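You operate a simulated robot arm through the tools that you are given. There is no shell and no other tool.

You run a simulated robot arm. Do the job below in one go: nothing can be reset, and whatever is moved stays where it is left.

## Task
Sieve two scoops from the reuse tub into the job tub, then switch the sieve off.
Fine: shut its lid before switching on; run it empty; put the scoop back; spill none.

The check looks at the end state, three seconds after you hand in, the way a careful person would. Anything else that was tipped, shoved, dropped, spilled or broken makes it a failure. A push-on lid holds only when it is set on centred and level and pressed home; a screw cap is set on level and turned clockwise until tight.

## Robot
A 6-joint arm with a three-finger gripper, fixed in place. Base frame: the origin is at the foot of the arm, x ahead of it, y to its left, z up. Readings come in m, rad, newtons and seconds.
Its first joint turns from -2.897 to 2.897 rad. Payload 4.89 kg.
The tool frame sits at the grasp point between the pads (the TCP): z along the fingers, y along the line on which they close. The tips reach 0.03 m beyond it. Largest opening 0.164 m; the body of the gripper starts 0.125 m behind the TCP.
Orientation is that of the tool frame in the base frame, as [roll, pitch, yaw] about the fixed x, y, z axes, in that order (R = Rz(yaw) Ry(pitch) Rx(roll)). With the fingers straight down and closing along the base's y, the tool's x points along the base's -x, its y along +y and its z along -z.

## Interface
- The arm moves only by the tool nudge_tool. Its argument "targets" is text: rows parted by semicolons, each of 7 numbers parted by spaces: the turn, a rotation vector about the tool's x, y, z in rad, then the shift along the tool's x, y, z in m, then the gripper command, from -1 (fully open) to 1 (shut), values between in proportion. In form: wx wy wz dx dy dz fingers; .... A call has 1 to 20 rows; each row shifts and turns the commanded pose from where the row before left it, along the tool's axes as they then stand. Each row takes 0.2 s and may step no farther than 0.05 m and 0.15 rad from the row before; otherwise, or with a gripper value out of range, the whole call is refused. Where a pose cannot be reached the arm comes as near as it can. A force on the tool above 80 N (or 10 N above the force at the start of the call, whichever is more), or a blocked arm, ends the call early, and 0.2 s more pass. Each finger travels about 0.108 m/s and halts on what it meets, pressing with about 35 N; the grip force reading is that of the motor and also rises with nothing between the fingers. The clock runs only during rows and for 0.2 s after the last one: add rows that do not move to give the fingers time. The reply holds the time, the measured pose of the TCP, the force on the tool along the base axes, the opening and the grip force, in the units named above and with some noise, with the torque about the TCP (base axes, N m) and any sound that the robot's microphone picked up.
- Cameras (640 x 400 px; columns grow to the right, rows downward): "scene" is fixed at [0.0432, 0.5085, 1.4329]; the picture's right is [-0.47, -0.88, 0.00], its down [-0.31, 0.16, -0.94] and it looks along [0.83, -0.44, -0.35] (base axes); focal length 239 px, centre (320, 200). "wrist" rides on the gripper at [0.076, -0.002, -0.152] in the tool frame; the picture's right is [0.02, 1.00, 0.00], its down [-0.88, 0.02, -0.47] and it looks along [-0.47, 0.01, 0.88] (tool axes); focal length 247 px, centre (320, 200). There is no depth. A picture from a camera that has moved, and an enlarged one, comes with that camera's place and axes in the base frame and with its lens. The place of the scene camera against the robot may be out by one fixed shift of up to 0.025 m in any direction.
- capture(camera): a new picture of that camera. The clock stands still meanwhile.
- lift_body(by): slides the trunk up (or, below 0, down) by that many m; the arm rides with it, the base frame stays. It gives what a move gives, with no picture.
- zoom(camera, box): a new picture of the part [left, top, right, bottom] of that camera's present view, enlarged. The clock stands still meanwhile.
- close_job(): hands the job in; it is judged then, once.

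Places have to be worked out from the pictures, the camera data and where the tool is seen. Open the gripper and draw the arm clear of the work before you hand the job in, unless the task says otherwise.

The tools are called after "Call:" as a command line: name --argument value ..., lists and objects as JSON in quotes. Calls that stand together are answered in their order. nudge_tool: Moves the arm, as the interface text tells. Its arguments: {"type":"object","properties":{"targets":{"type":"string"}},"required":["targets"]} The other tools are called the same way: lift_body (by) slides the trunk up or down; capture (camera) takes a picture; zoom (camera, box) takes an enlarged picture of a part of a camera's view; close_job () hands the job in.

At the start:

```text
time: 0.0
ee_pos: [0.4857, -0.0493, 1.473]
tcp_rot: [-3.141, 0.0, 3.14]
ft_force: [0.3, 1.0, 0.6]
ft_torque: [0.01, -0.03, 0.06]
width: 0.164
grip_force: 0.0
trunk travel left (down, up): [-0.3, 0.09]
```

scene: 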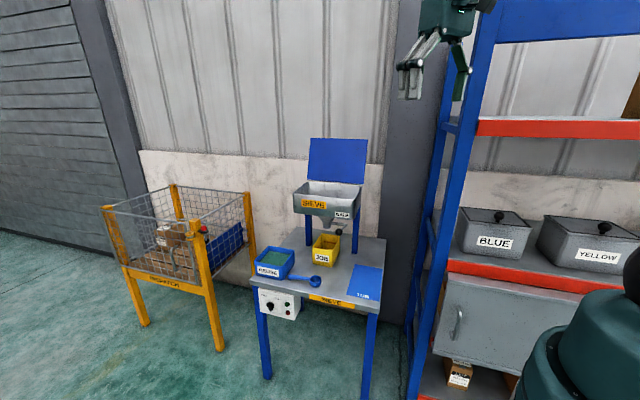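
wrist: 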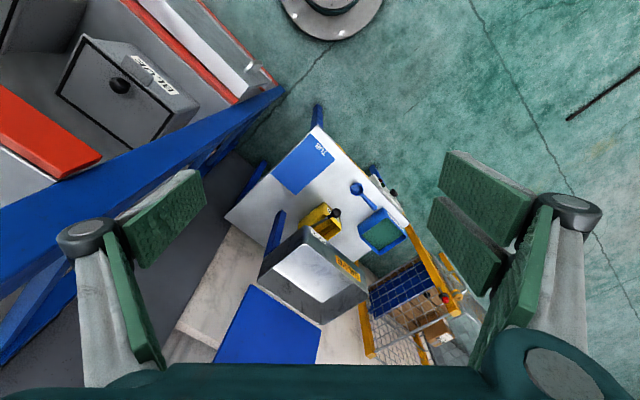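

I start by looking closely at the sieve station, its controls and the tubs.

Call:
zoom --camera "scene" --box '[240, 130, 400, 230]'

Call:
zoom --camera "scene" --box '[240, 225, 400, 325]'

Call:
zoom --camera "wrist" --box '[220, 120, 460, 270]'

Call:
zoom --camera "scene" --box '[245, 280, 325, 330]'

```text
4.00 times, centred on (320, 180) of scene
camera zoom: at [0.0432, 0.5085, 1.4329], right [-0.47, -0.88, 0.0], down [-0.31, 0.16, -0.94], along [0.83, -0.44, -0.35], focal length 957 px, centre (320, 280)
```

zoom: 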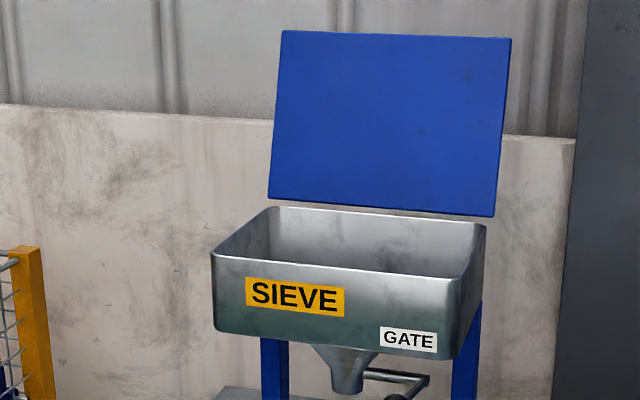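

```text
4.00 times, centred on (320, 275) of scene
camera zoom: at [0.0432, 0.5085, 1.4329], right [-0.47, -0.88, 0.0], down [-0.31, 0.16, -0.94], along [0.83, -0.44, -0.35], focal length 957 px, centre (320, -100)
```

zoom: 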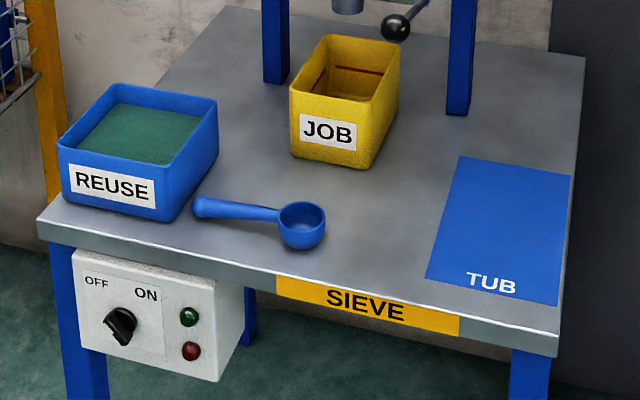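

```text
2.67 times, centred on (340, 195) of wrist
camera zoom: at [0.4098, -0.0518, 1.6243], right [-0.02, 1.0, 0.0], down [0.88, 0.02, 0.47], along [0.47, 0.01, -0.88], focal length 659 px, centre (267, 213)
```

zoom: 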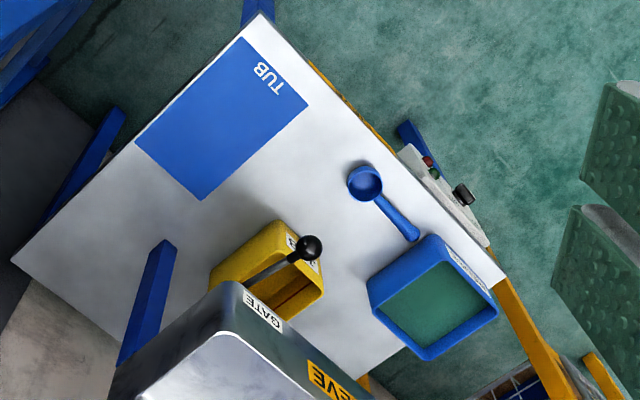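

```text
8.00 times, centred on (285, 305) of scene
camera zoom: at [0.0432, 0.5085, 1.4329], right [-0.47, -0.88, 0.0], down [-0.31, 0.16, -0.94], along [0.83, -0.44, -0.35], focal length 1914 px, centre (600, -640)
```

zoom: 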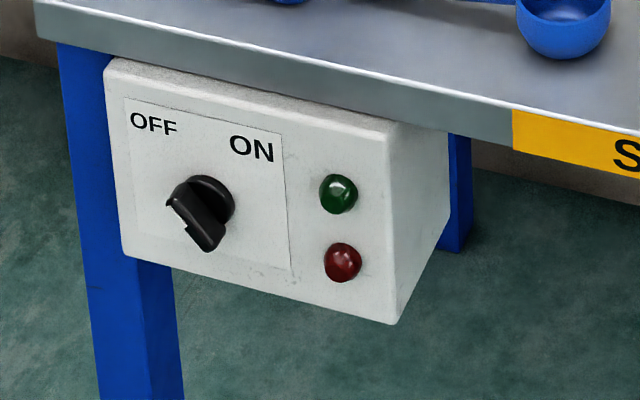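

The table sits at about z 0.69 and is turned 45°, with its front edge running from roughly (0.59,-0.06) to (1.02,0.37). Next I look closer at the scoop, the gate lever and spout, the tubs and the rest of the room.

Call:
zoom --camera "scene" --box '[280, 260, 344, 300]'

Call:
zoom --camera "scene" --box '[300, 205, 364, 245]'

Call:
zoom --camera "scene" --box '[306, 230, 354, 260]'

Call:
zoom --camera "scene" --box '[250, 240, 306, 280]'

Call:
zoom --camera "scene" --box '[100, 170, 260, 300]'

Call:
zoom --camera "wrist" --box '[240, 210, 400, 380]'

Call:
zoom --camera "wrist" --box '[290, 170, 410, 245]'

```text
10.00 times, centred on (312, 280) of scene
camera zoom: at [0.0432, 0.5085, 1.4329], right [-0.47, -0.88, 0.0], down [-0.31, 0.16, -0.94], along [0.83, -0.44, -0.35], focal length 2392 px, centre (400, -600)
```

zoom: 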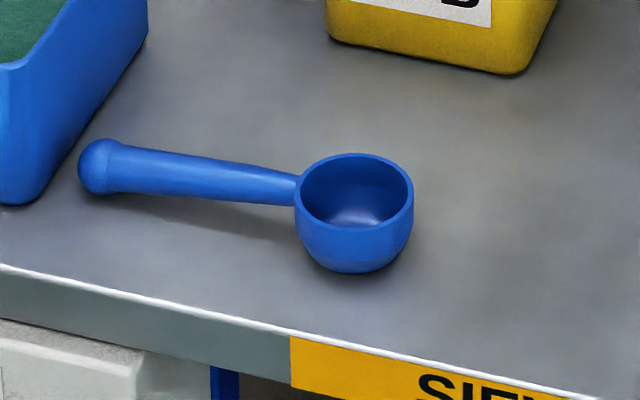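

```text
10.00 times, centred on (332, 225) of scene
camera zoom: at [0.0432, 0.5085, 1.4329], right [-0.47, -0.88, 0.0], down [-0.31, 0.16, -0.94], along [0.83, -0.44, -0.35], focal length 2392 px, centre (200, -50)
```

zoom: 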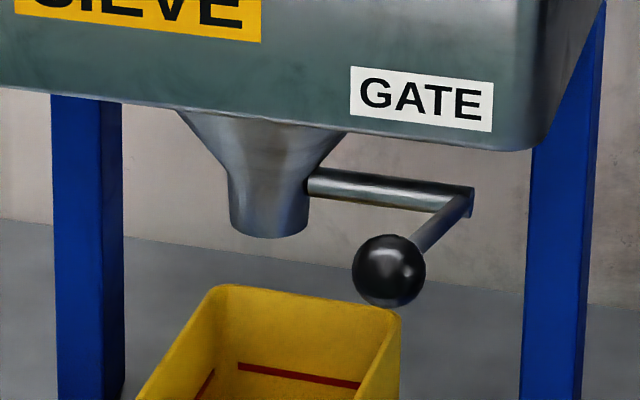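

```text
13.33 times, centred on (330, 245) of scene
camera zoom: at [0.0432, 0.5085, 1.4329], right [-0.47, -0.88, 0.0], down [-0.31, 0.16, -0.94], along [0.83, -0.44, -0.35], focal length 3189 px, centre (187, -400)
```

zoom: 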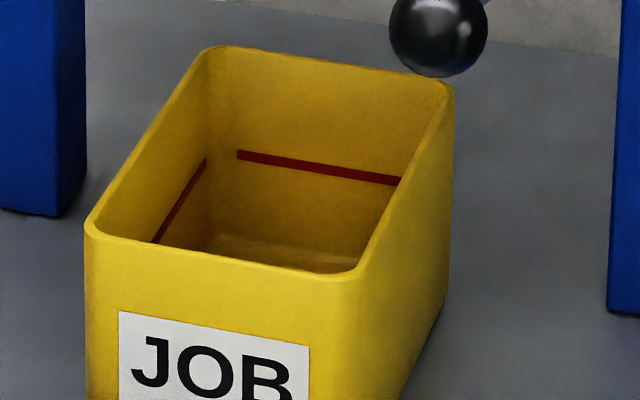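

```text
10.00 times, centred on (278, 260) of scene
camera zoom: at [0.0432, 0.5085, 1.4329], right [-0.47, -0.88, 0.0], down [-0.31, 0.16, -0.94], along [0.83, -0.44, -0.35], focal length 2392 px, centre (740, -400)
```

zoom: 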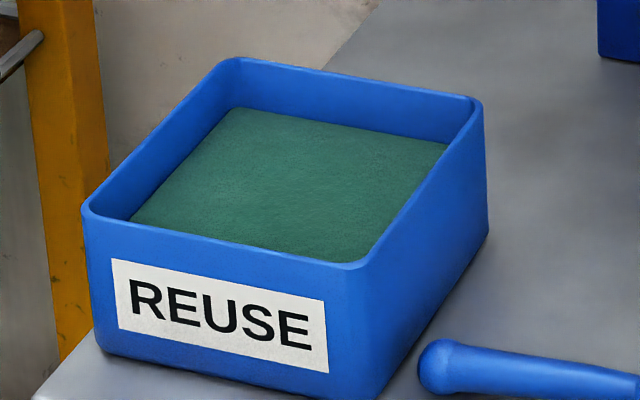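

```text
3.08 times, centred on (180, 235) of scene
camera zoom: at [0.0432, 0.5085, 1.4329], right [-0.47, -0.88, 0.0], down [-0.31, 0.16, -0.94], along [0.83, -0.44, -0.35], focal length 736 px, centre (751, 92)
```

zoom: 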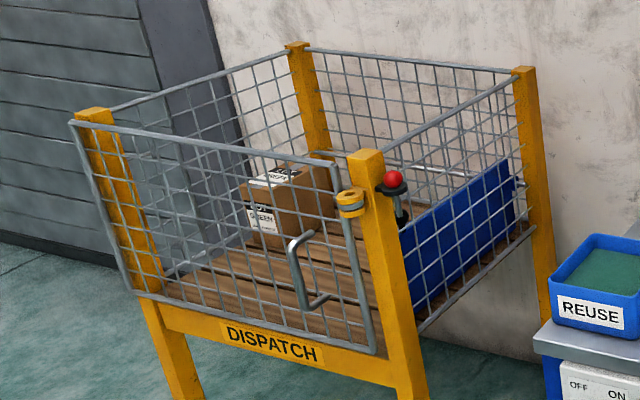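

```text
2.35 times, centred on (320, 295) of wrist
camera zoom: at [0.4098, -0.0518, 1.6243], right [-0.02, 1.0, 0.0], down [0.88, 0.02, 0.47], along [0.47, 0.01, -0.88], focal length 581 px, centre (320, -24)
```

zoom: 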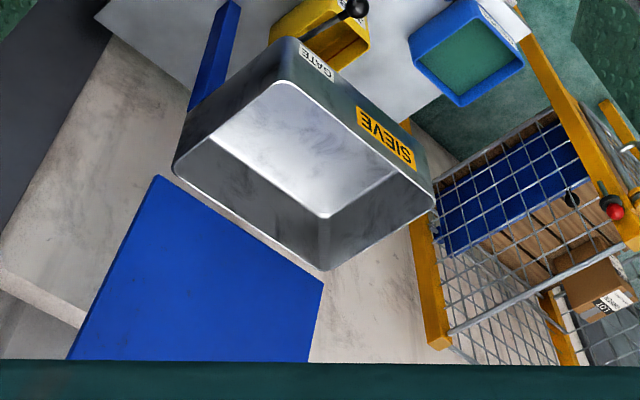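

```text
5.33 times, centred on (350, 208) of wrist
camera zoom: at [0.4098, -0.0518, 1.6243], right [-0.02, 1.0, 0.0], down [0.88, 0.02, 0.47], along [0.47, 0.01, -0.88], focal length 1317 px, centre (160, 160)
```

zoom: 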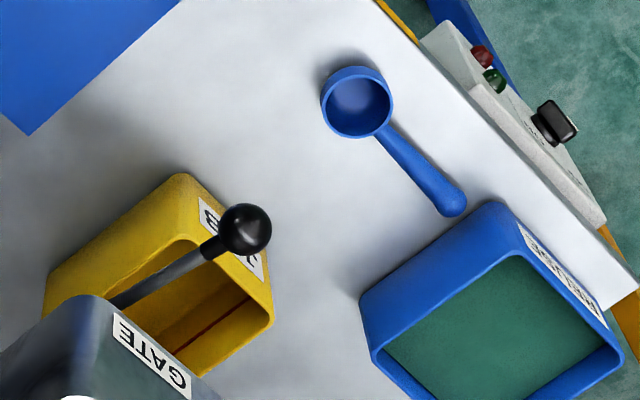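

I've located the gate lever's ball near (0.81, 0.005, 0.95), the lid hinge at z about 1.08, the switch at (0.914, 0.303, 0.588) and the scoop handle between (0.85,0.12) and (0.94,0.20). I move the wrist camera closer for exact views, staying in free space.

Call:
nudge_tool --targets "0 0 0 -0.03 0.025 0.03 -1; 0 0 0 -0.03 0.025 0.03 -1; 0 0 0 -0.03 0.025 0.03 -1; 0 0 0 -0.03 0.025 0.03 -1; 0 0 0 -0.03 0.025 0.03 -1; 0 0 0 -0.03 0.025 0.03 -1; 0 0 0 -0.03 0.025 0.03 -1; 0 0 0 0 0 0 -1"

Call:
capture --camera "wrist"

Call:
capture --camera "scene"

```text
time: 1.8
ee_pos: [0.6999, 0.1272, 1.2618]
tcp_rot: [3.141, 0.001, 3.141]
ft_force: [1.8, 1.4, -1.5]
ft_torque: [-0.11, 0.26, 0.0]
width: 0.1638
grip_force: 0.1
trunk travel left (down, up): [-0.3, 0.09]
```

```text
taken
camera wrist: at [0.6231, 0.1253, 1.4136], right [-0.02, 1.0, 0.0], down [0.88, 0.02, 0.47], along [0.47, 0.01, -0.88], focal length 247 px, centre (320, 200)
```

wrist: 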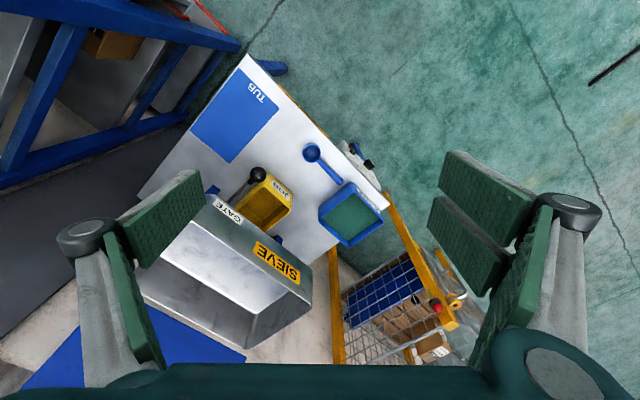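

```text
taken
```

scene: 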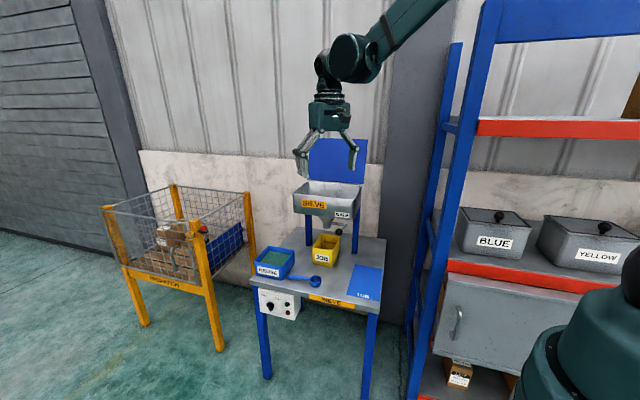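

The camera now looks down on the table from closer. I zoom into the parts for precise triangulation.

Call:
zoom --camera "wrist" --box '[290, 130, 400, 200]'

Call:
zoom --camera "wrist" --box '[200, 150, 320, 230]'

Call:
zoom --camera "wrist" --box '[130, 180, 330, 360]'

Call:
zoom --camera "wrist" --box '[300, 170, 400, 250]'

```text
5.71 times, centred on (345, 165) of wrist
camera zoom: at [0.6231, 0.1253, 1.4136], right [-0.02, 1.0, 0.0], down [0.88, 0.02, 0.47], along [0.47, 0.01, -0.88], focal length 1411 px, centre (177, 400)
```

zoom: 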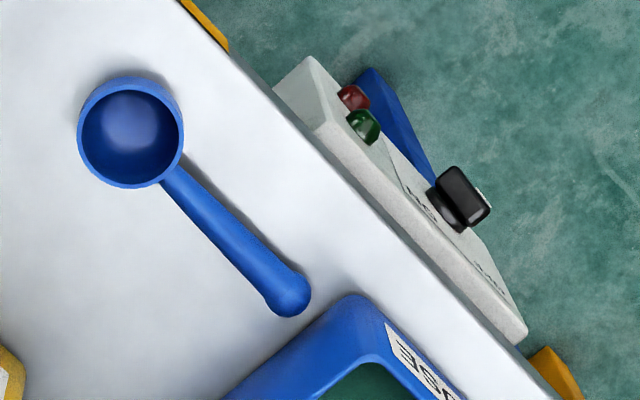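

```text
5.00 times, centred on (260, 190) of wrist
camera zoom: at [0.6231, 0.1253, 1.4136], right [-0.02, 1.0, 0.0], down [0.88, 0.02, 0.47], along [0.47, 0.01, -0.88], focal length 1235 px, centre (620, 250)
```

zoom: 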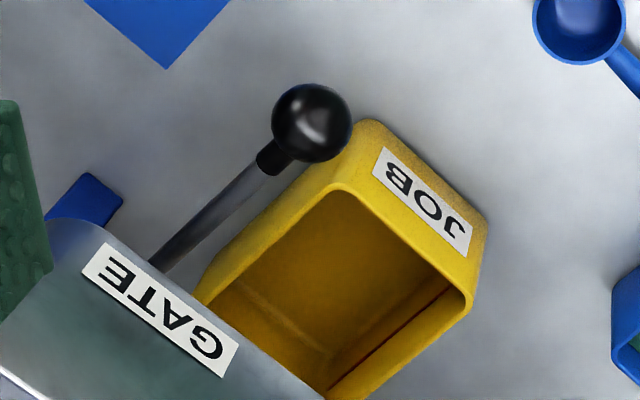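

```text
2.22 times, centred on (230, 270) of wrist
camera zoom: at [0.6231, 0.1253, 1.4136], right [-0.02, 1.0, 0.0], down [0.88, 0.02, 0.47], along [0.47, 0.01, -0.88], focal length 549 px, centre (520, 44)
```

zoom: 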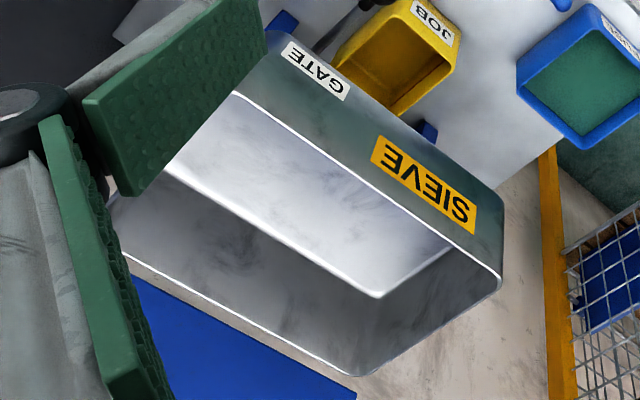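

```text
5.00 times, centred on (350, 210) of wrist
camera zoom: at [0.6231, 0.1253, 1.4136], right [-0.02, 1.0, 0.0], down [0.88, 0.02, 0.47], along [0.47, 0.01, -0.88], focal length 1235 px, centre (170, 150)
```

zoom: 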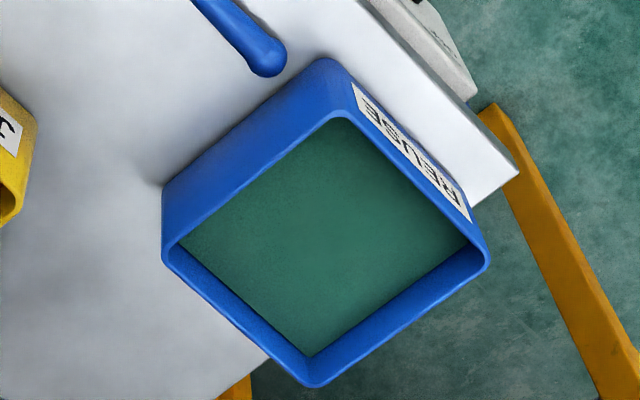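

The scoop's bowl is near (0.835,0.106) and its handle end near (0.932,0.192,0.702). The reuse tub centre is about (1.038,0.230) with its rim near z 0.77. Before going in, I check the arm's own wrist shape for clearance to the hopper.

Call:
zoom --camera "scene" --box '[260, 0, 460, 200]'

Call:
zoom --camera "scene" --box '[500, 220, 640, 400]'

```text
2.00 times, centred on (360, 100) of scene
camera zoom: at [0.0432, 0.5085, 1.4329], right [-0.47, -0.88, 0.0], down [-0.31, 0.16, -0.94], along [0.83, -0.44, -0.35], focal length 478 px, centre (240, 400)
```

zoom: 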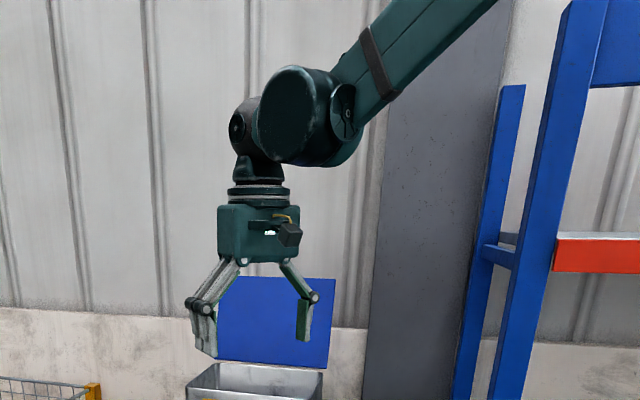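

```text
2.22 times, centred on (570, 310) of scene
camera zoom: at [0.0432, 0.5085, 1.4329], right [-0.47, -0.88, 0.0], down [-0.31, 0.16, -0.94], along [0.83, -0.44, -0.35], focal length 532 px, centre (-236, -44)
```

zoom: 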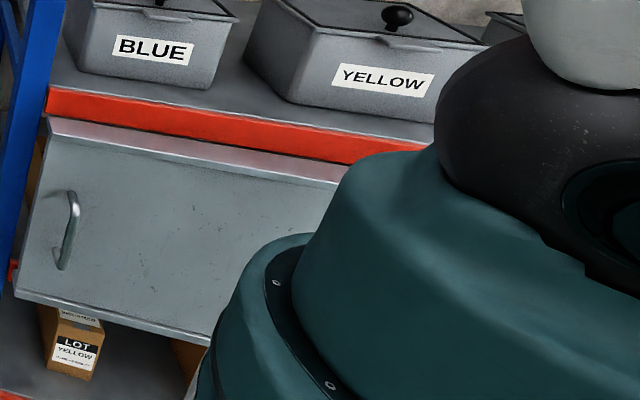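

The big wrist joint sits about 0.31 m above and to the right of the TCP, so a straight vertical grasp would bring it close to the hopper. I therefore yaw about 42° to line up with the scoop handle and lean the tool about 20° toward the table front. I rotate here in free space first.

Call:
nudge_tool --targets "0 0 -0.1456 0 0 0 -1; 0 0 -0.1456 0 0 0 -1; 0 0 -0.1456 0 0 0 -1; 0 0 -0.1456 0 0 0 -1; 0 0 -0.1456 0 0 0 -1; 0.1164 0 0 0 0 0 -1; 0.1164 0 0 0 0 0 -1; 0.1164 0 0 0 0 0 -1; 0 0 0 0 0 0 -1; 0 0 0 0 0 0 -1"

Call:
capture --camera "wrist"

```text
time: 4.0
ee_pos: [0.6964, 0.1253, 1.2615]
tcp_rot: [-2.794, 0.0, -2.414]
ft_force: [-0.1, 0.0, -0.6]
ft_torque: [0.0, 0.02, -0.01]
width: 0.1639
grip_force: 0.1
trunk travel left (down, up): [-0.3, 0.09]
```

```text
taken
camera wrist: at [0.6059, 0.112, 1.4057], right [-0.64, 0.69, -0.34], down [0.54, 0.72, 0.44], along [0.55, 0.1, -0.83], focal length 247 px, centre (320, 200)
```

wrist: 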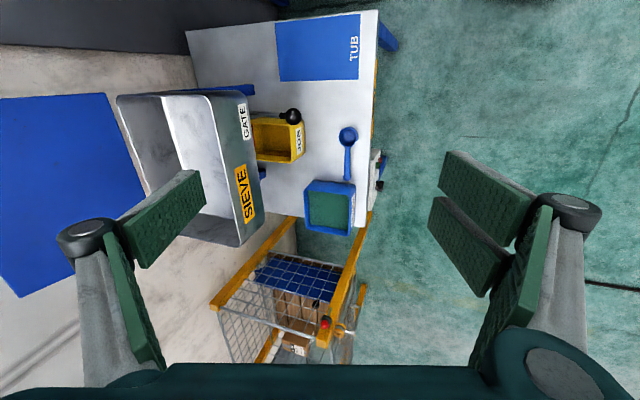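

The orientation is reached and the scoop handle lines up with the tool. I lower to a hover about 0.13 m off the handle, half closing the gripper on the way.

Call:
nudge_tool --targets "0 0 0 -0.01956 0.00898 0.04383 -0.5; 0 0 0 -0.01956 0.00898 0.04383 0; 0 0 0 -0.01956 0.00898 0.04383 0; 0 0 0 -0.01956 0.00898 0.04383 0; 0 0 0 -0.01956 0.00898 0.04383 0; 0 0 0 -0.01956 0.00898 0.04383 0; 0 0 0 -0.01956 0.00898 0.04383 0; 0 0 0 -0.01956 0.00898 0.04383 0; 0 0 0 -0.01956 0.00898 0.03 0; 0 0 0 -0.01956 0.00898 0.01 0; 0 0 0 0 0 0 0; 0 0 0 0 0 0 0"

Call:
capture --camera "wrist"

Call:
capture --camera "scene"

```text
time: 6.6
ee_pos: [0.8755, 0.2195, 0.8646]
tcp_rot: [-2.791, -0.001, -2.413]
ft_force: [1.2, -0.5, -1.5]
ft_torque: [-0.02, 0.0, -0.03]
width: 0.0818
grip_force: 0.0
trunk travel left (down, up): [-0.3, 0.09]
```

```text
taken
camera wrist: at [0.7845, 0.206, 1.0079], right [-0.64, 0.69, -0.34], down [0.54, 0.72, 0.44], along [0.55, 0.1, -0.83], focal length 247 px, centre (320, 200)
```

wrist: 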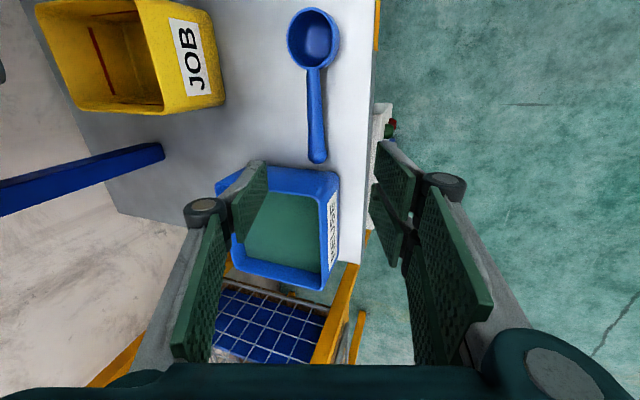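

```text
taken
```

scene: 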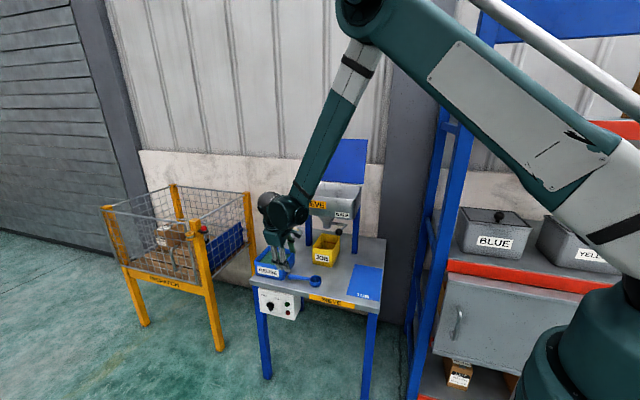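

I zoom into the scoop from this hover to pin down the grasp point and clearances.

Call:
zoom --camera "wrist" --box '[260, 0, 400, 180]'

Call:
zoom --camera "wrist" --box '[20, 0, 260, 150]'

```text
2.22 times, centred on (330, 90) of wrist
camera zoom: at [0.7845, 0.206, 1.0079], right [-0.64, 0.69, -0.34], down [0.54, 0.72, 0.44], along [0.55, 0.1, -0.83], focal length 549 px, centre (298, 444)
```

zoom: 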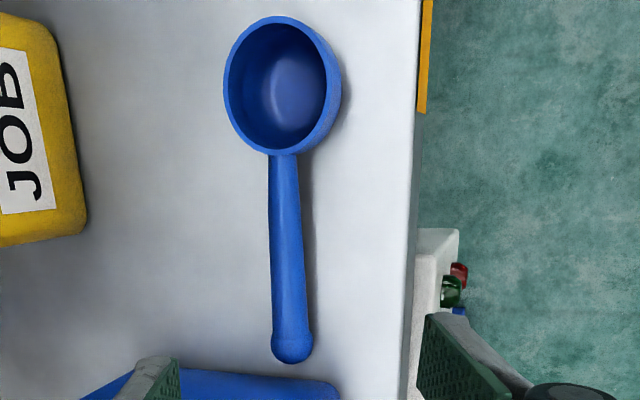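

```text
2.67 times, centred on (140, 75) of wrist
camera zoom: at [0.7845, 0.206, 1.0079], right [-0.64, 0.69, -0.34], down [0.54, 0.72, 0.44], along [0.55, 0.1, -0.83], focal length 659 px, centre (800, 533)
```

zoom: 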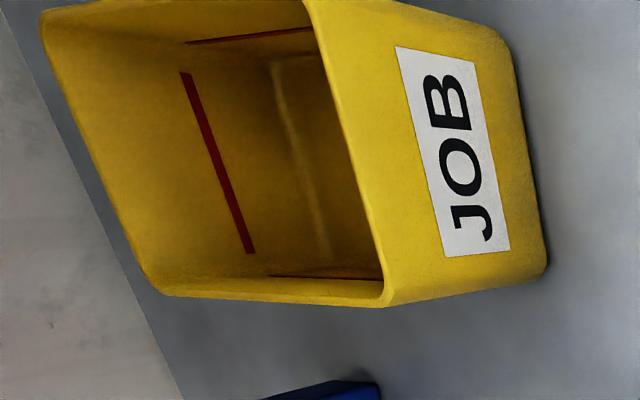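

The handle runs at azimuth about 40.5°, and the grasp point 0.10 m from the bowl centre is near (0.913,0.172,0.706). I descend along the tool axis to about 4 cm short of the grasp.

Call:
nudge_tool --targets "0 0 0.02 0.0013 -0.001 0.0364 0; 0 0 0 0.0013 -0.001 0.0364 0.1; 0 0 0 0.0013 -0.001 0.0364 0.1; 0 0 0 0 0 0 0.1; 0 0 0 0 0 0 0.1"

Call:
capture --camera "wrist"

Call:
zoom --camera "scene" --box '[240, 180, 370, 310]'

```text
time: 7.8
ee_pos: [0.8972, 0.1866, 0.7628]
tcp_rot: [-2.793, 0.005, -2.433]
ft_force: [0.0, 0.2, -0.4]
ft_torque: [-0.01, 0.03, 0.0]
width: 0.0739
grip_force: 0.0
trunk travel left (down, up): [-0.3, 0.09]
```

```text
taken
camera wrist: at [0.8059, 0.1747, 0.9059], right [-0.63, 0.7, -0.34], down [0.55, 0.71, 0.44], along [0.55, 0.09, -0.83], focal length 247 px, centre (320, 200)
```

wrist: 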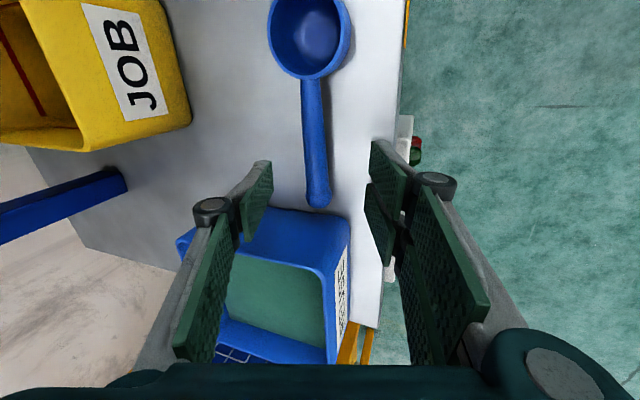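

```text
3.08 times, centred on (305, 245) of scene
camera zoom: at [0.0432, 0.5085, 1.4329], right [-0.47, -0.88, 0.0], down [-0.31, 0.16, -0.94], along [0.83, -0.44, -0.35], focal length 736 px, centre (366, 62)
```

zoom: 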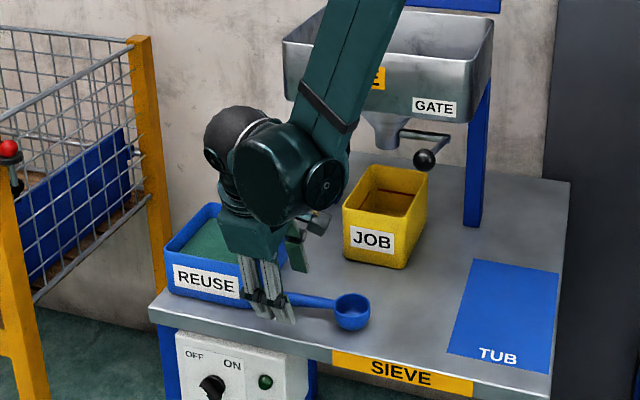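

The handle lines up within 2 mm. A 20° lean puts the lower fingertip too near the table, so I reduce it to about 11.5°, narrow the opening to about 36 mm and hover 3 cm off.

Call:
nudge_tool --targets "-0.15 0 0 0 0 0 0.3; 0 0 0 -0.0004 -0.0107 0.0087 0.56; 0 0 0 0 0 0 0.56; 0 0 0 0 0 0 0.56; 0 0 0 0 0 0 0.56"

Call:
capture --camera "wrist"

Call:
zoom --camera "scene" --box '[265, 240, 345, 300]'

```text
time: 9.0
ee_pos: [0.9073, 0.1783, 0.7575]
tcp_rot: [-2.942, 0.006, -2.434]
ft_force: [0.3, 0.5, -0.4]
ft_torque: [0.04, -0.01, 0.03]
width: 0.0364
grip_force: 0.1
trunk travel left (down, up): [-0.3, 0.09]
```

```text
taken
camera wrist: at [0.8292, 0.1494, 0.9053], right [-0.65, 0.73, -0.2], down [0.59, 0.66, 0.47], along [0.47, 0.19, -0.86], focal length 247 px, centre (320, 200)
```

wrist: 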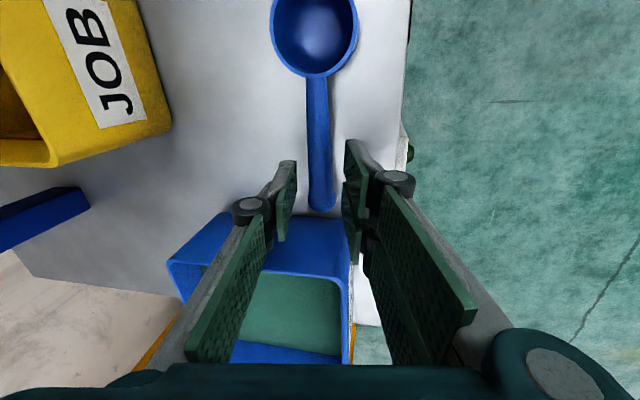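

```text
6.67 times, centred on (305, 270) of scene
camera zoom: at [0.0432, 0.5085, 1.4329], right [-0.47, -0.88, 0.0], down [-0.31, 0.16, -0.94], along [0.83, -0.44, -0.35], focal length 1595 px, centre (420, -267)
```

zoom: 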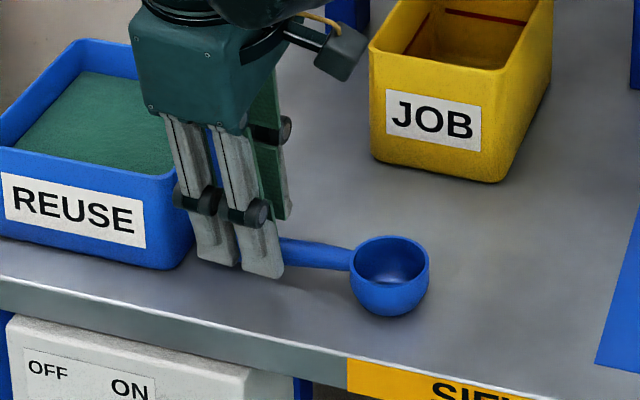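

The picture shows the gripper has two fingers on the +y side spread along the handle, and the rear one is near the tub corner. I shift 12 mm toward the bowl, then descend in small steps.

Call:
nudge_tool --targets "0 0 0 0.012 0 0 0.56; 0 0 0 0 0 0.01 0.56; 0 0 0 0 0 0.01 0.56; 0 0 0 0 0 0 0.56"

Call:
capture --camera "wrist"

Call:
zoom --camera "scene" --box '[265, 240, 345, 300]'

```text
time: 10.0
ee_pos: [0.9003, 0.1669, 0.7354]
tcp_rot: [-2.943, 0.006, -2.433]
ft_force: [-0.2, -0.1, -0.2]
ft_torque: [-0.04, 0.0, 0.02]
width: 0.036
grip_force: 0.0
trunk travel left (down, up): [-0.3, 0.09]
```

```text
taken
camera wrist: at [0.8227, 0.1381, 0.8844], right [-0.65, 0.73, -0.2], down [0.59, 0.66, 0.47], along [0.47, 0.19, -0.86], focal length 247 px, centre (320, 200)
```

wrist: 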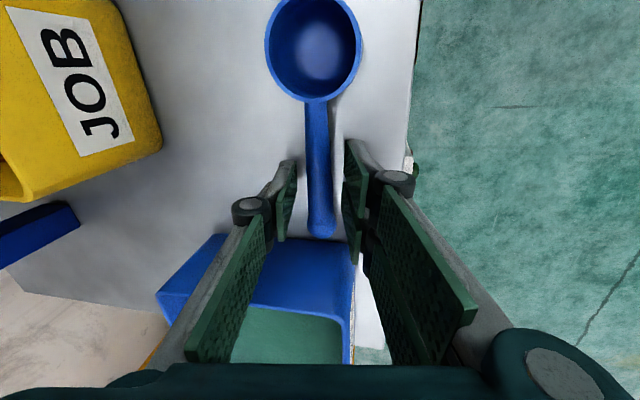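

```text
6.67 times, centred on (305, 270) of scene
camera zoom: at [0.0432, 0.5085, 1.4329], right [-0.47, -0.88, 0.0], down [-0.31, 0.16, -0.94], along [0.83, -0.44, -0.35], focal length 1595 px, centre (420, -267)
```

zoom: 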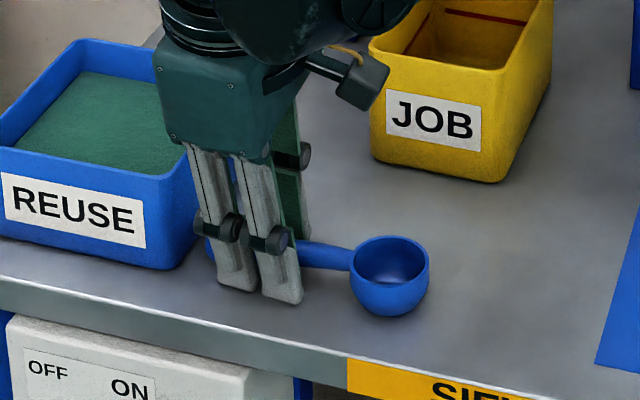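

The fingers straddle the handle well. I go down the last 8 mm and check for contact before closing.

Call:
nudge_tool --targets "0 0 0 0 0 0.004 0.56; 0 0 0 0 0 0.004 0.56; 0 0 0 0 0 0 0.56"

```text
time: 10.8
ee_pos: [0.8988, 0.1663, 0.7333]
tcp_rot: [-2.943, 0.009, -2.432]
ft_force: [-15.7, 21.2, 61.3]
ft_torque: [1.13, 1.8, -0.23]
width: 0.0432
grip_force: 6.5
trunk travel left (down, up): [-0.3, 0.09]
```

The tips touched the table: 61 N at TCP z 0.733. The surface is therefore a few mm higher than I estimated. I back off 1 cm right away and re-read.

Call:
nudge_tool --targets "0 0 0 0 0 -0.01 0.56; 0 0 0 0 0 0 0.56; 0 0 0 0 0 0 0.56"

Call:
capture --camera "wrist"

Call:
zoom --camera "scene" --box '[265, 240, 345, 300]'

```text
time: 11.6
ee_pos: [0.8999, 0.1672, 0.7385]
tcp_rot: [-2.944, 0.007, -2.432]
ft_force: [0.1, 0.8, 0.5]
ft_torque: [-0.04, 0.02, -0.04]
width: 0.0362
grip_force: 0.1
trunk travel left (down, up): [-0.3, 0.09]
```

```text
taken
camera wrist: at [0.823, 0.1377, 0.8877], right [-0.65, 0.73, -0.2], down [0.59, 0.66, 0.47], along [0.47, 0.19, -0.86], focal length 247 px, centre (320, 200)
```

wrist: 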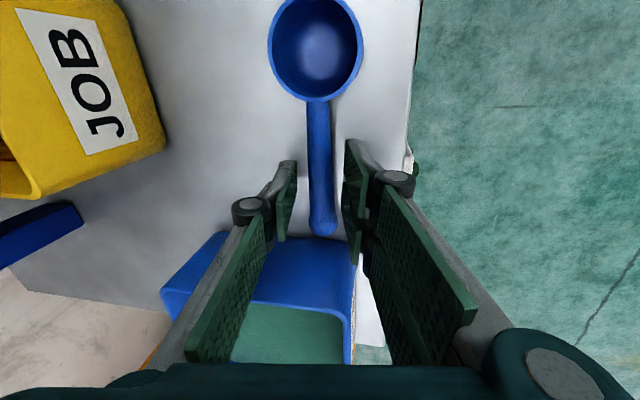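

```text
6.67 times, centred on (305, 270) of scene
camera zoom: at [0.0432, 0.5085, 1.4329], right [-0.47, -0.88, 0.0], down [-0.31, 0.16, -0.94], along [0.83, -0.44, -0.35], focal length 1595 px, centre (420, -267)
```

zoom: 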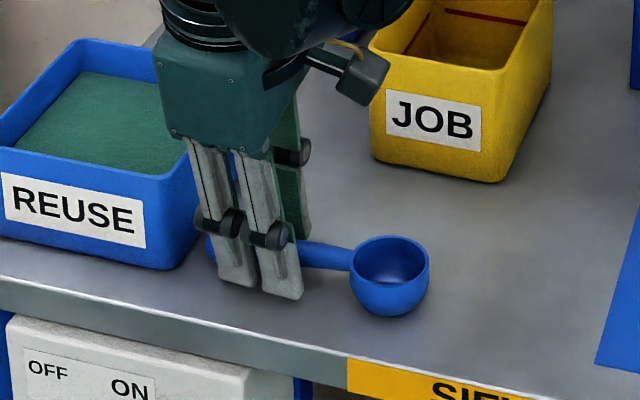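

The scoop is undisturbed and the contact is gone. I lower just 2 mm and close on the handle.

Call:
nudge_tool --targets "0 0 0 0 0 0.002 0.56; 0 0 0 0 0 0 0.65; 0 0 0 0 0 0 0.75; 0 0 0 0 0 0 1; 0 0 0 0 0 0 1; 0 0 0 0 0 0 1"

Call:
capture --camera "wrist"

Call:
zoom --camera "scene" --box '[265, 240, 345, 300]'

```text
time: 13.0
ee_pos: [0.9013, 0.1663, 0.737]
tcp_rot: [-2.942, 0.006, -2.433]
ft_force: [-0.3, -0.3, -1.1]
ft_torque: [0.05, -0.04, 0.04]
width: 0.0162
grip_force: 35.0
trunk travel left (down, up): [-0.3, 0.09]
```

```text
taken
camera wrist: at [0.8235, 0.1376, 0.8865], right [-0.65, 0.73, -0.2], down [0.59, 0.66, 0.47], along [0.47, 0.19, -0.86], focal length 247 px, centre (320, 200)
```

wrist: 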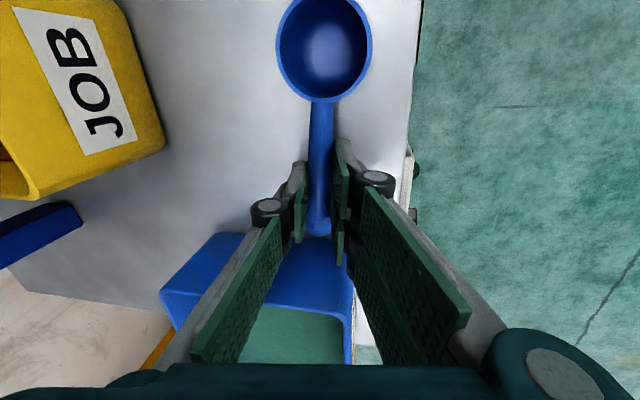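

```text
6.67 times, centred on (305, 270) of scene
camera zoom: at [0.0432, 0.5085, 1.4329], right [-0.47, -0.88, 0.0], down [-0.31, 0.16, -0.94], along [0.83, -0.44, -0.35], focal length 1595 px, centre (420, -267)
```

zoom: 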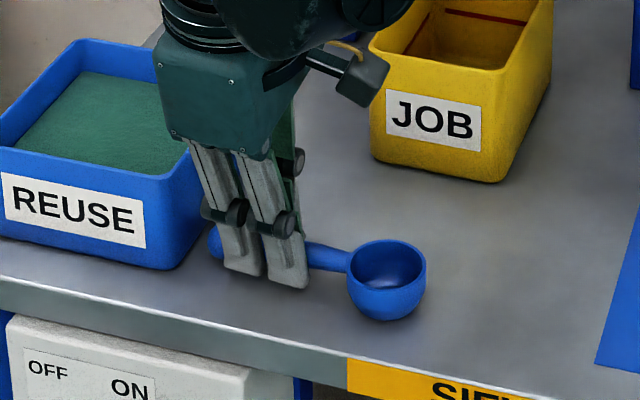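

I have the handle: 16 mm wide, 35 N. I note the pick-up pose (0.9013,0.1663,0.737; rot -2.942,0.006,-2.433) for putting it back, then lift straight up.

Call:
nudge_tool --targets "0 0 0 0 -0.004 -0.0196 1; 0 0 0 0 -0.008 -0.0392 1; 0 0 0 0 -0.009 -0.044 1; 0 0 0 0 -0.009 -0.044 1; 0 0 0 0 0 0 1; 0 0 0 0 0 0 1"

Call:
capture --camera "wrist"

Call:
zoom --camera "scene" --box '[240, 180, 370, 310]'

```text
time: 14.4
ee_pos: [0.8987, 0.1677, 0.8887]
tcp_rot: [-2.943, 0.008, -2.432]
ft_force: [-0.7, 0.2, -0.5]
ft_torque: [0.03, -0.04, 0.04]
width: 0.0165
grip_force: 35.0
trunk travel left (down, up): [-0.3, 0.09]
```

```text
taken
camera wrist: at [0.8208, 0.1384, 1.0365], right [-0.65, 0.73, -0.2], down [0.59, 0.66, 0.47], along [0.47, 0.19, -0.86], focal length 247 px, centre (320, 200)
```

wrist: 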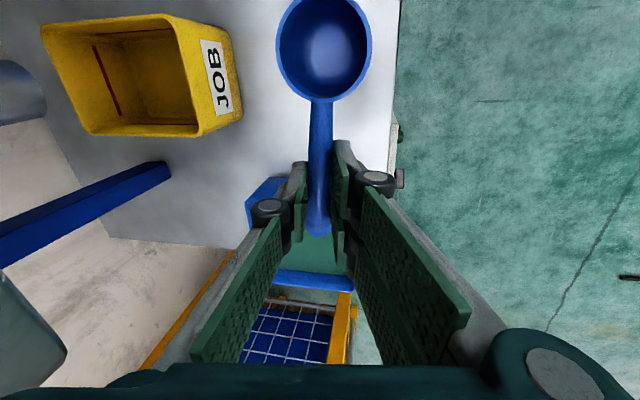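

```text
3.08 times, centred on (305, 245) of scene
camera zoom: at [0.0432, 0.5085, 1.4329], right [-0.47, -0.88, 0.0], down [-0.31, 0.16, -0.94], along [0.83, -0.44, -0.35], focal length 736 px, centre (366, 62)
```

zoom: 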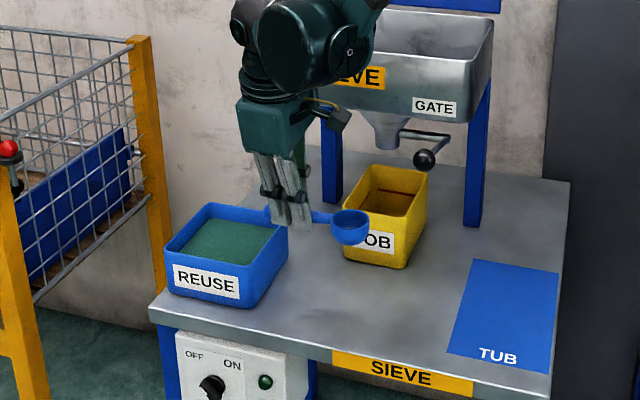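

The scoop hangs level and firm. I yaw about 40° so the bowl points back toward the robot, which will let me lean the tool outward over the reuse tub with the wrist clear of the hopper.

Call:
nudge_tool --targets "0 0.0279 0.1372 0 -0.006 -0.03 1; 0 0.0279 0.1372 0 0 0 1; 0 0.0279 0.1372 0 0 0 1; 0 0.0279 0.1372 0 0 0 1; 0 0.0279 0.1372 0 0 0 1; 0 0 0 0 0 0 1; 0 0 0 0 0 0 1"

Call:
capture --camera "wrist"

Call:
capture --camera "scene"

```text
time: 16.0
ee_pos: [0.8998, 0.1658, 0.9187]
tcp_rot: [-2.947, 0.005, -3.133]
ft_force: [0.1, 0.7, -1.3]
ft_torque: [-0.01, -0.05, 0.0]
width: 0.0163
grip_force: 35.4
trunk travel left (down, up): [-0.3, 0.09]
```

```text
taken
camera wrist: at [0.8223, 0.1931, 1.0665], right [-0.03, 0.98, -0.19], down [0.88, 0.12, 0.46], along [0.48, -0.16, -0.86], focal length 247 px, centre (320, 200)
```

wrist: 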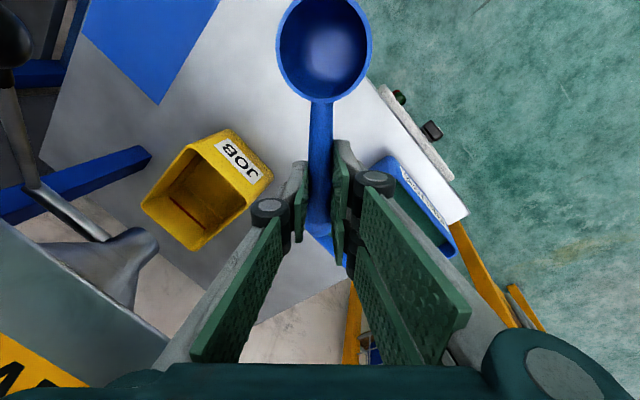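

```text
taken
```

scene: 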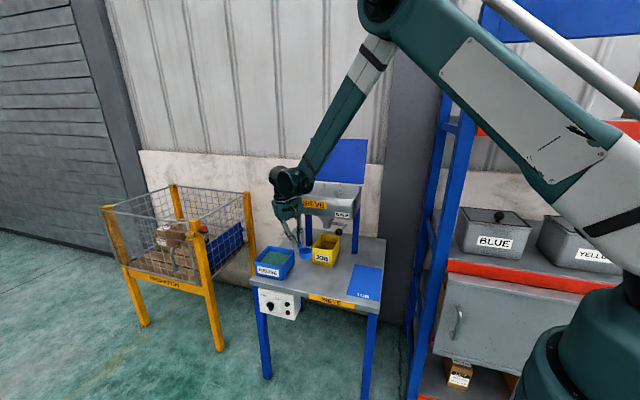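

Next I tip the scoop 45° bowl-down here in free air, before moving out over the reuse tub.

Call:
nudge_tool --targets "0 -0.1285 0.0253 0 0 0 1; 0 -0.1285 0.0253 0 0 0 1; 0 -0.1285 0.0253 0 0 0 1; 0 -0.1285 0.0253 0 0 0 1; 0 -0.1285 0.0253 0 0 0 1; 0 -0.1285 0.0253 0 0 0 1; 0 0 0 0 0 0 1; 0 0 0 0 0 0 1"

Call:
capture --camera "wrist"

Call:
zoom --camera "scene" --box '[220, 120, 400, 300]'

```text
time: 17.8
ee_pos: [0.8985, 0.165, 0.9169]
tcp_rot: [-2.947, 0.791, -3.133]
ft_force: [-0.3, 0.3, 0.1]
ft_torque: [0.03, -0.03, -0.01]
width: 0.0161
grip_force: 34.8
trunk travel left (down, up): [-0.3, 0.09]
```

```text
taken
camera wrist: at [0.7393, 0.1913, 0.9681], right [0.11, 0.98, -0.15], down [0.29, 0.11, 0.95], along [0.95, -0.15, -0.27], focal length 247 px, centre (320, 200)
```

wrist: 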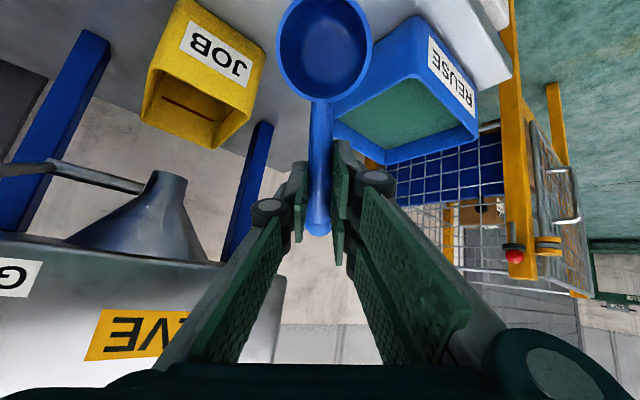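

```text
2.22 times, centred on (310, 210) of scene
camera zoom: at [0.0432, 0.5085, 1.4329], right [-0.47, -0.88, 0.0], down [-0.31, 0.16, -0.94], along [0.83, -0.44, -0.35], focal length 532 px, centre (342, 178)
```

zoom: 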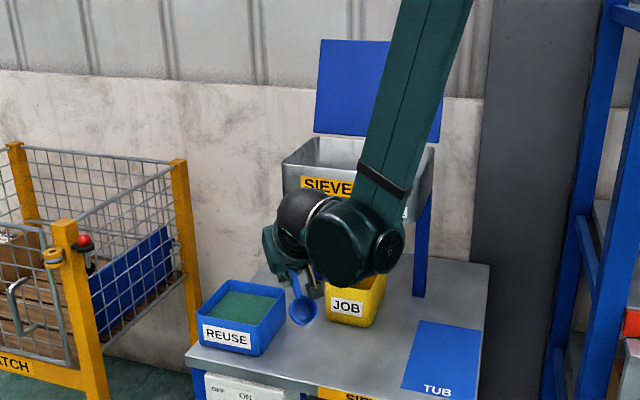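

The pose tracks well. I zoom in to measure the tub, spout and gate from this side view.

Call:
zoom --camera "wrist" --box '[320, 0, 520, 180]'

Call:
zoom --camera "wrist" --box '[0, 0, 290, 280]'

```text
2.22 times, centred on (420, 90) of wrist
camera zoom: at [0.7393, 0.1913, 0.9681], right [0.11, 0.98, -0.15], down [0.29, 0.11, 0.95], along [0.95, -0.15, -0.27], focal length 549 px, centre (98, 444)
```

zoom: 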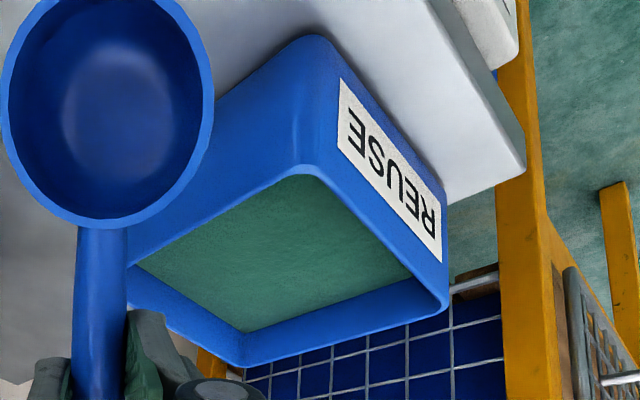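

```text
1.43 times, centred on (145, 140) of wrist
camera zoom: at [0.7393, 0.1913, 0.9681], right [0.11, 0.98, -0.15], down [0.29, 0.11, 0.95], along [0.95, -0.15, -0.27], focal length 353 px, centre (570, 286)
```

zoom: 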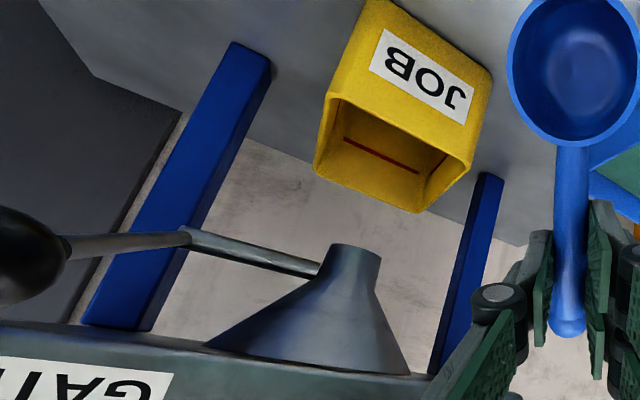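

From this view the tub rim is at z ≈ 0.778, the material surface at z ≈ 0.753, and the tub centre at about (1.037, 0.229). I move the tilted scoop out over the tub at a safe height to check reach.

Call:
nudge_tool --targets "0 0 0 -0.0288 0.0182 0.0276 1; 0 0 0 -0.0288 0.0182 0.0276 1; 0 0 0 -0.0288 0.0182 0.0276 1; 0 0 0 -0.0288 0.0182 0.0276 1; 0 0 0 -0.0288 0.0182 0.0276 1; 0 0 0 0 0 0 1; 0 0 0 0 0 0 1"

Call:
capture --camera "wrist"

Call:
zoom --camera "scene" --box '[220, 120, 400, 300]'

```text
time: 19.4
ee_pos: [1.1087, 0.2278, 0.9103]
tcp_rot: [-2.947, 0.79, -3.133]
ft_force: [0.5, 0.7, -0.9]
ft_torque: [0.01, -0.06, 0.01]
width: 0.0164
grip_force: 34.9
trunk travel left (down, up): [-0.3, 0.09]
```

```text
taken
camera wrist: at [0.9495, 0.254, 0.9616], right [0.11, 0.98, -0.15], down [0.29, 0.11, 0.95], along [0.95, -0.15, -0.27], focal length 247 px, centre (320, 200)
```

wrist: 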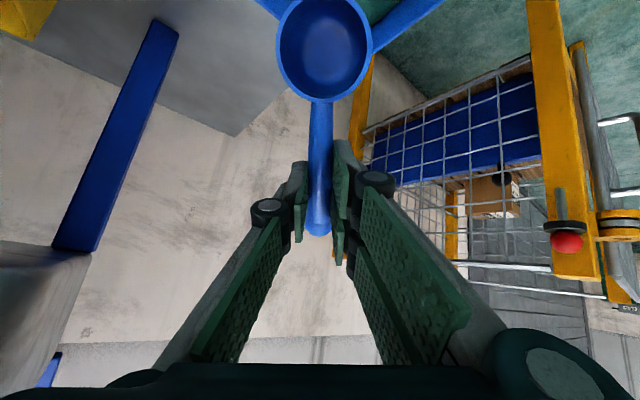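

```text
2.22 times, centred on (310, 210) of scene
camera zoom: at [0.0432, 0.5085, 1.4329], right [-0.47, -0.88, 0.0], down [-0.31, 0.16, -0.94], along [0.83, -0.44, -0.35], focal length 532 px, centre (342, 178)
```

zoom: 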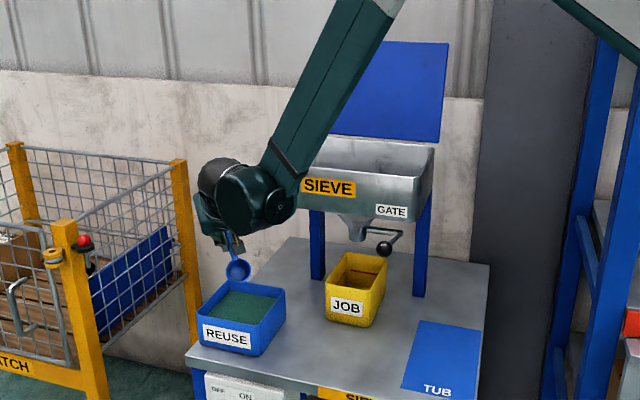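

Reach is fine. While the scoop is still empty I test whether it can be levelled out here: rotate back toward level above the tub and drift inward slightly.

Call:
nudge_tool --targets "0 0.1197 -0.0236 0.006 0 -0.006 1; 0 0.1197 -0.0236 0.006 0 -0.004 1; 0 0.1197 -0.0236 0.006 0 -0.003 1; 0 0.1197 -0.0236 0.006 0 0 1; 0 0.1197 -0.0236 0.006 0 0 1; 0 0.1197 -0.0236 0 0 0 1; 0 0 0 0 0 0 1; 0 0 0 0 0 0 1"

Call:
zoom --camera "scene" --box '[220, 120, 400, 300]'

```text
time: 21.2
ee_pos: [1.0764, 0.2314, 0.9058]
tcp_rot: [-2.946, 0.058, -3.133]
ft_force: [-0.7, -0.2, -0.8]
ft_torque: [0.0, -0.01, -0.04]
width: 0.0163
grip_force: 35.4
trunk travel left (down, up): [-0.3, 0.09]
```

```text
2.22 times, centred on (310, 210) of scene
camera zoom: at [0.0432, 0.5085, 1.4329], right [-0.47, -0.88, 0.0], down [-0.31, 0.16, -0.94], along [0.83, -0.44, -0.35], focal length 532 px, centre (342, 178)
```

zoom: 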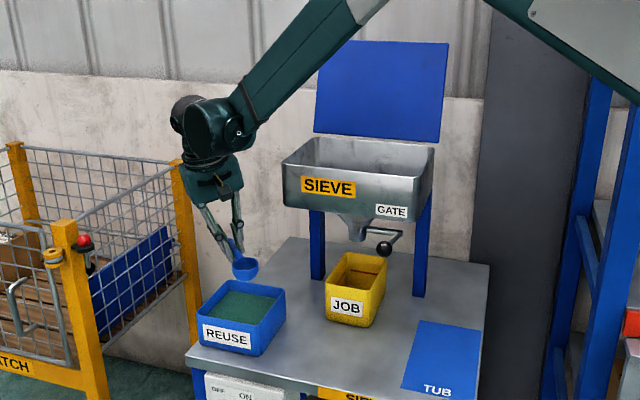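

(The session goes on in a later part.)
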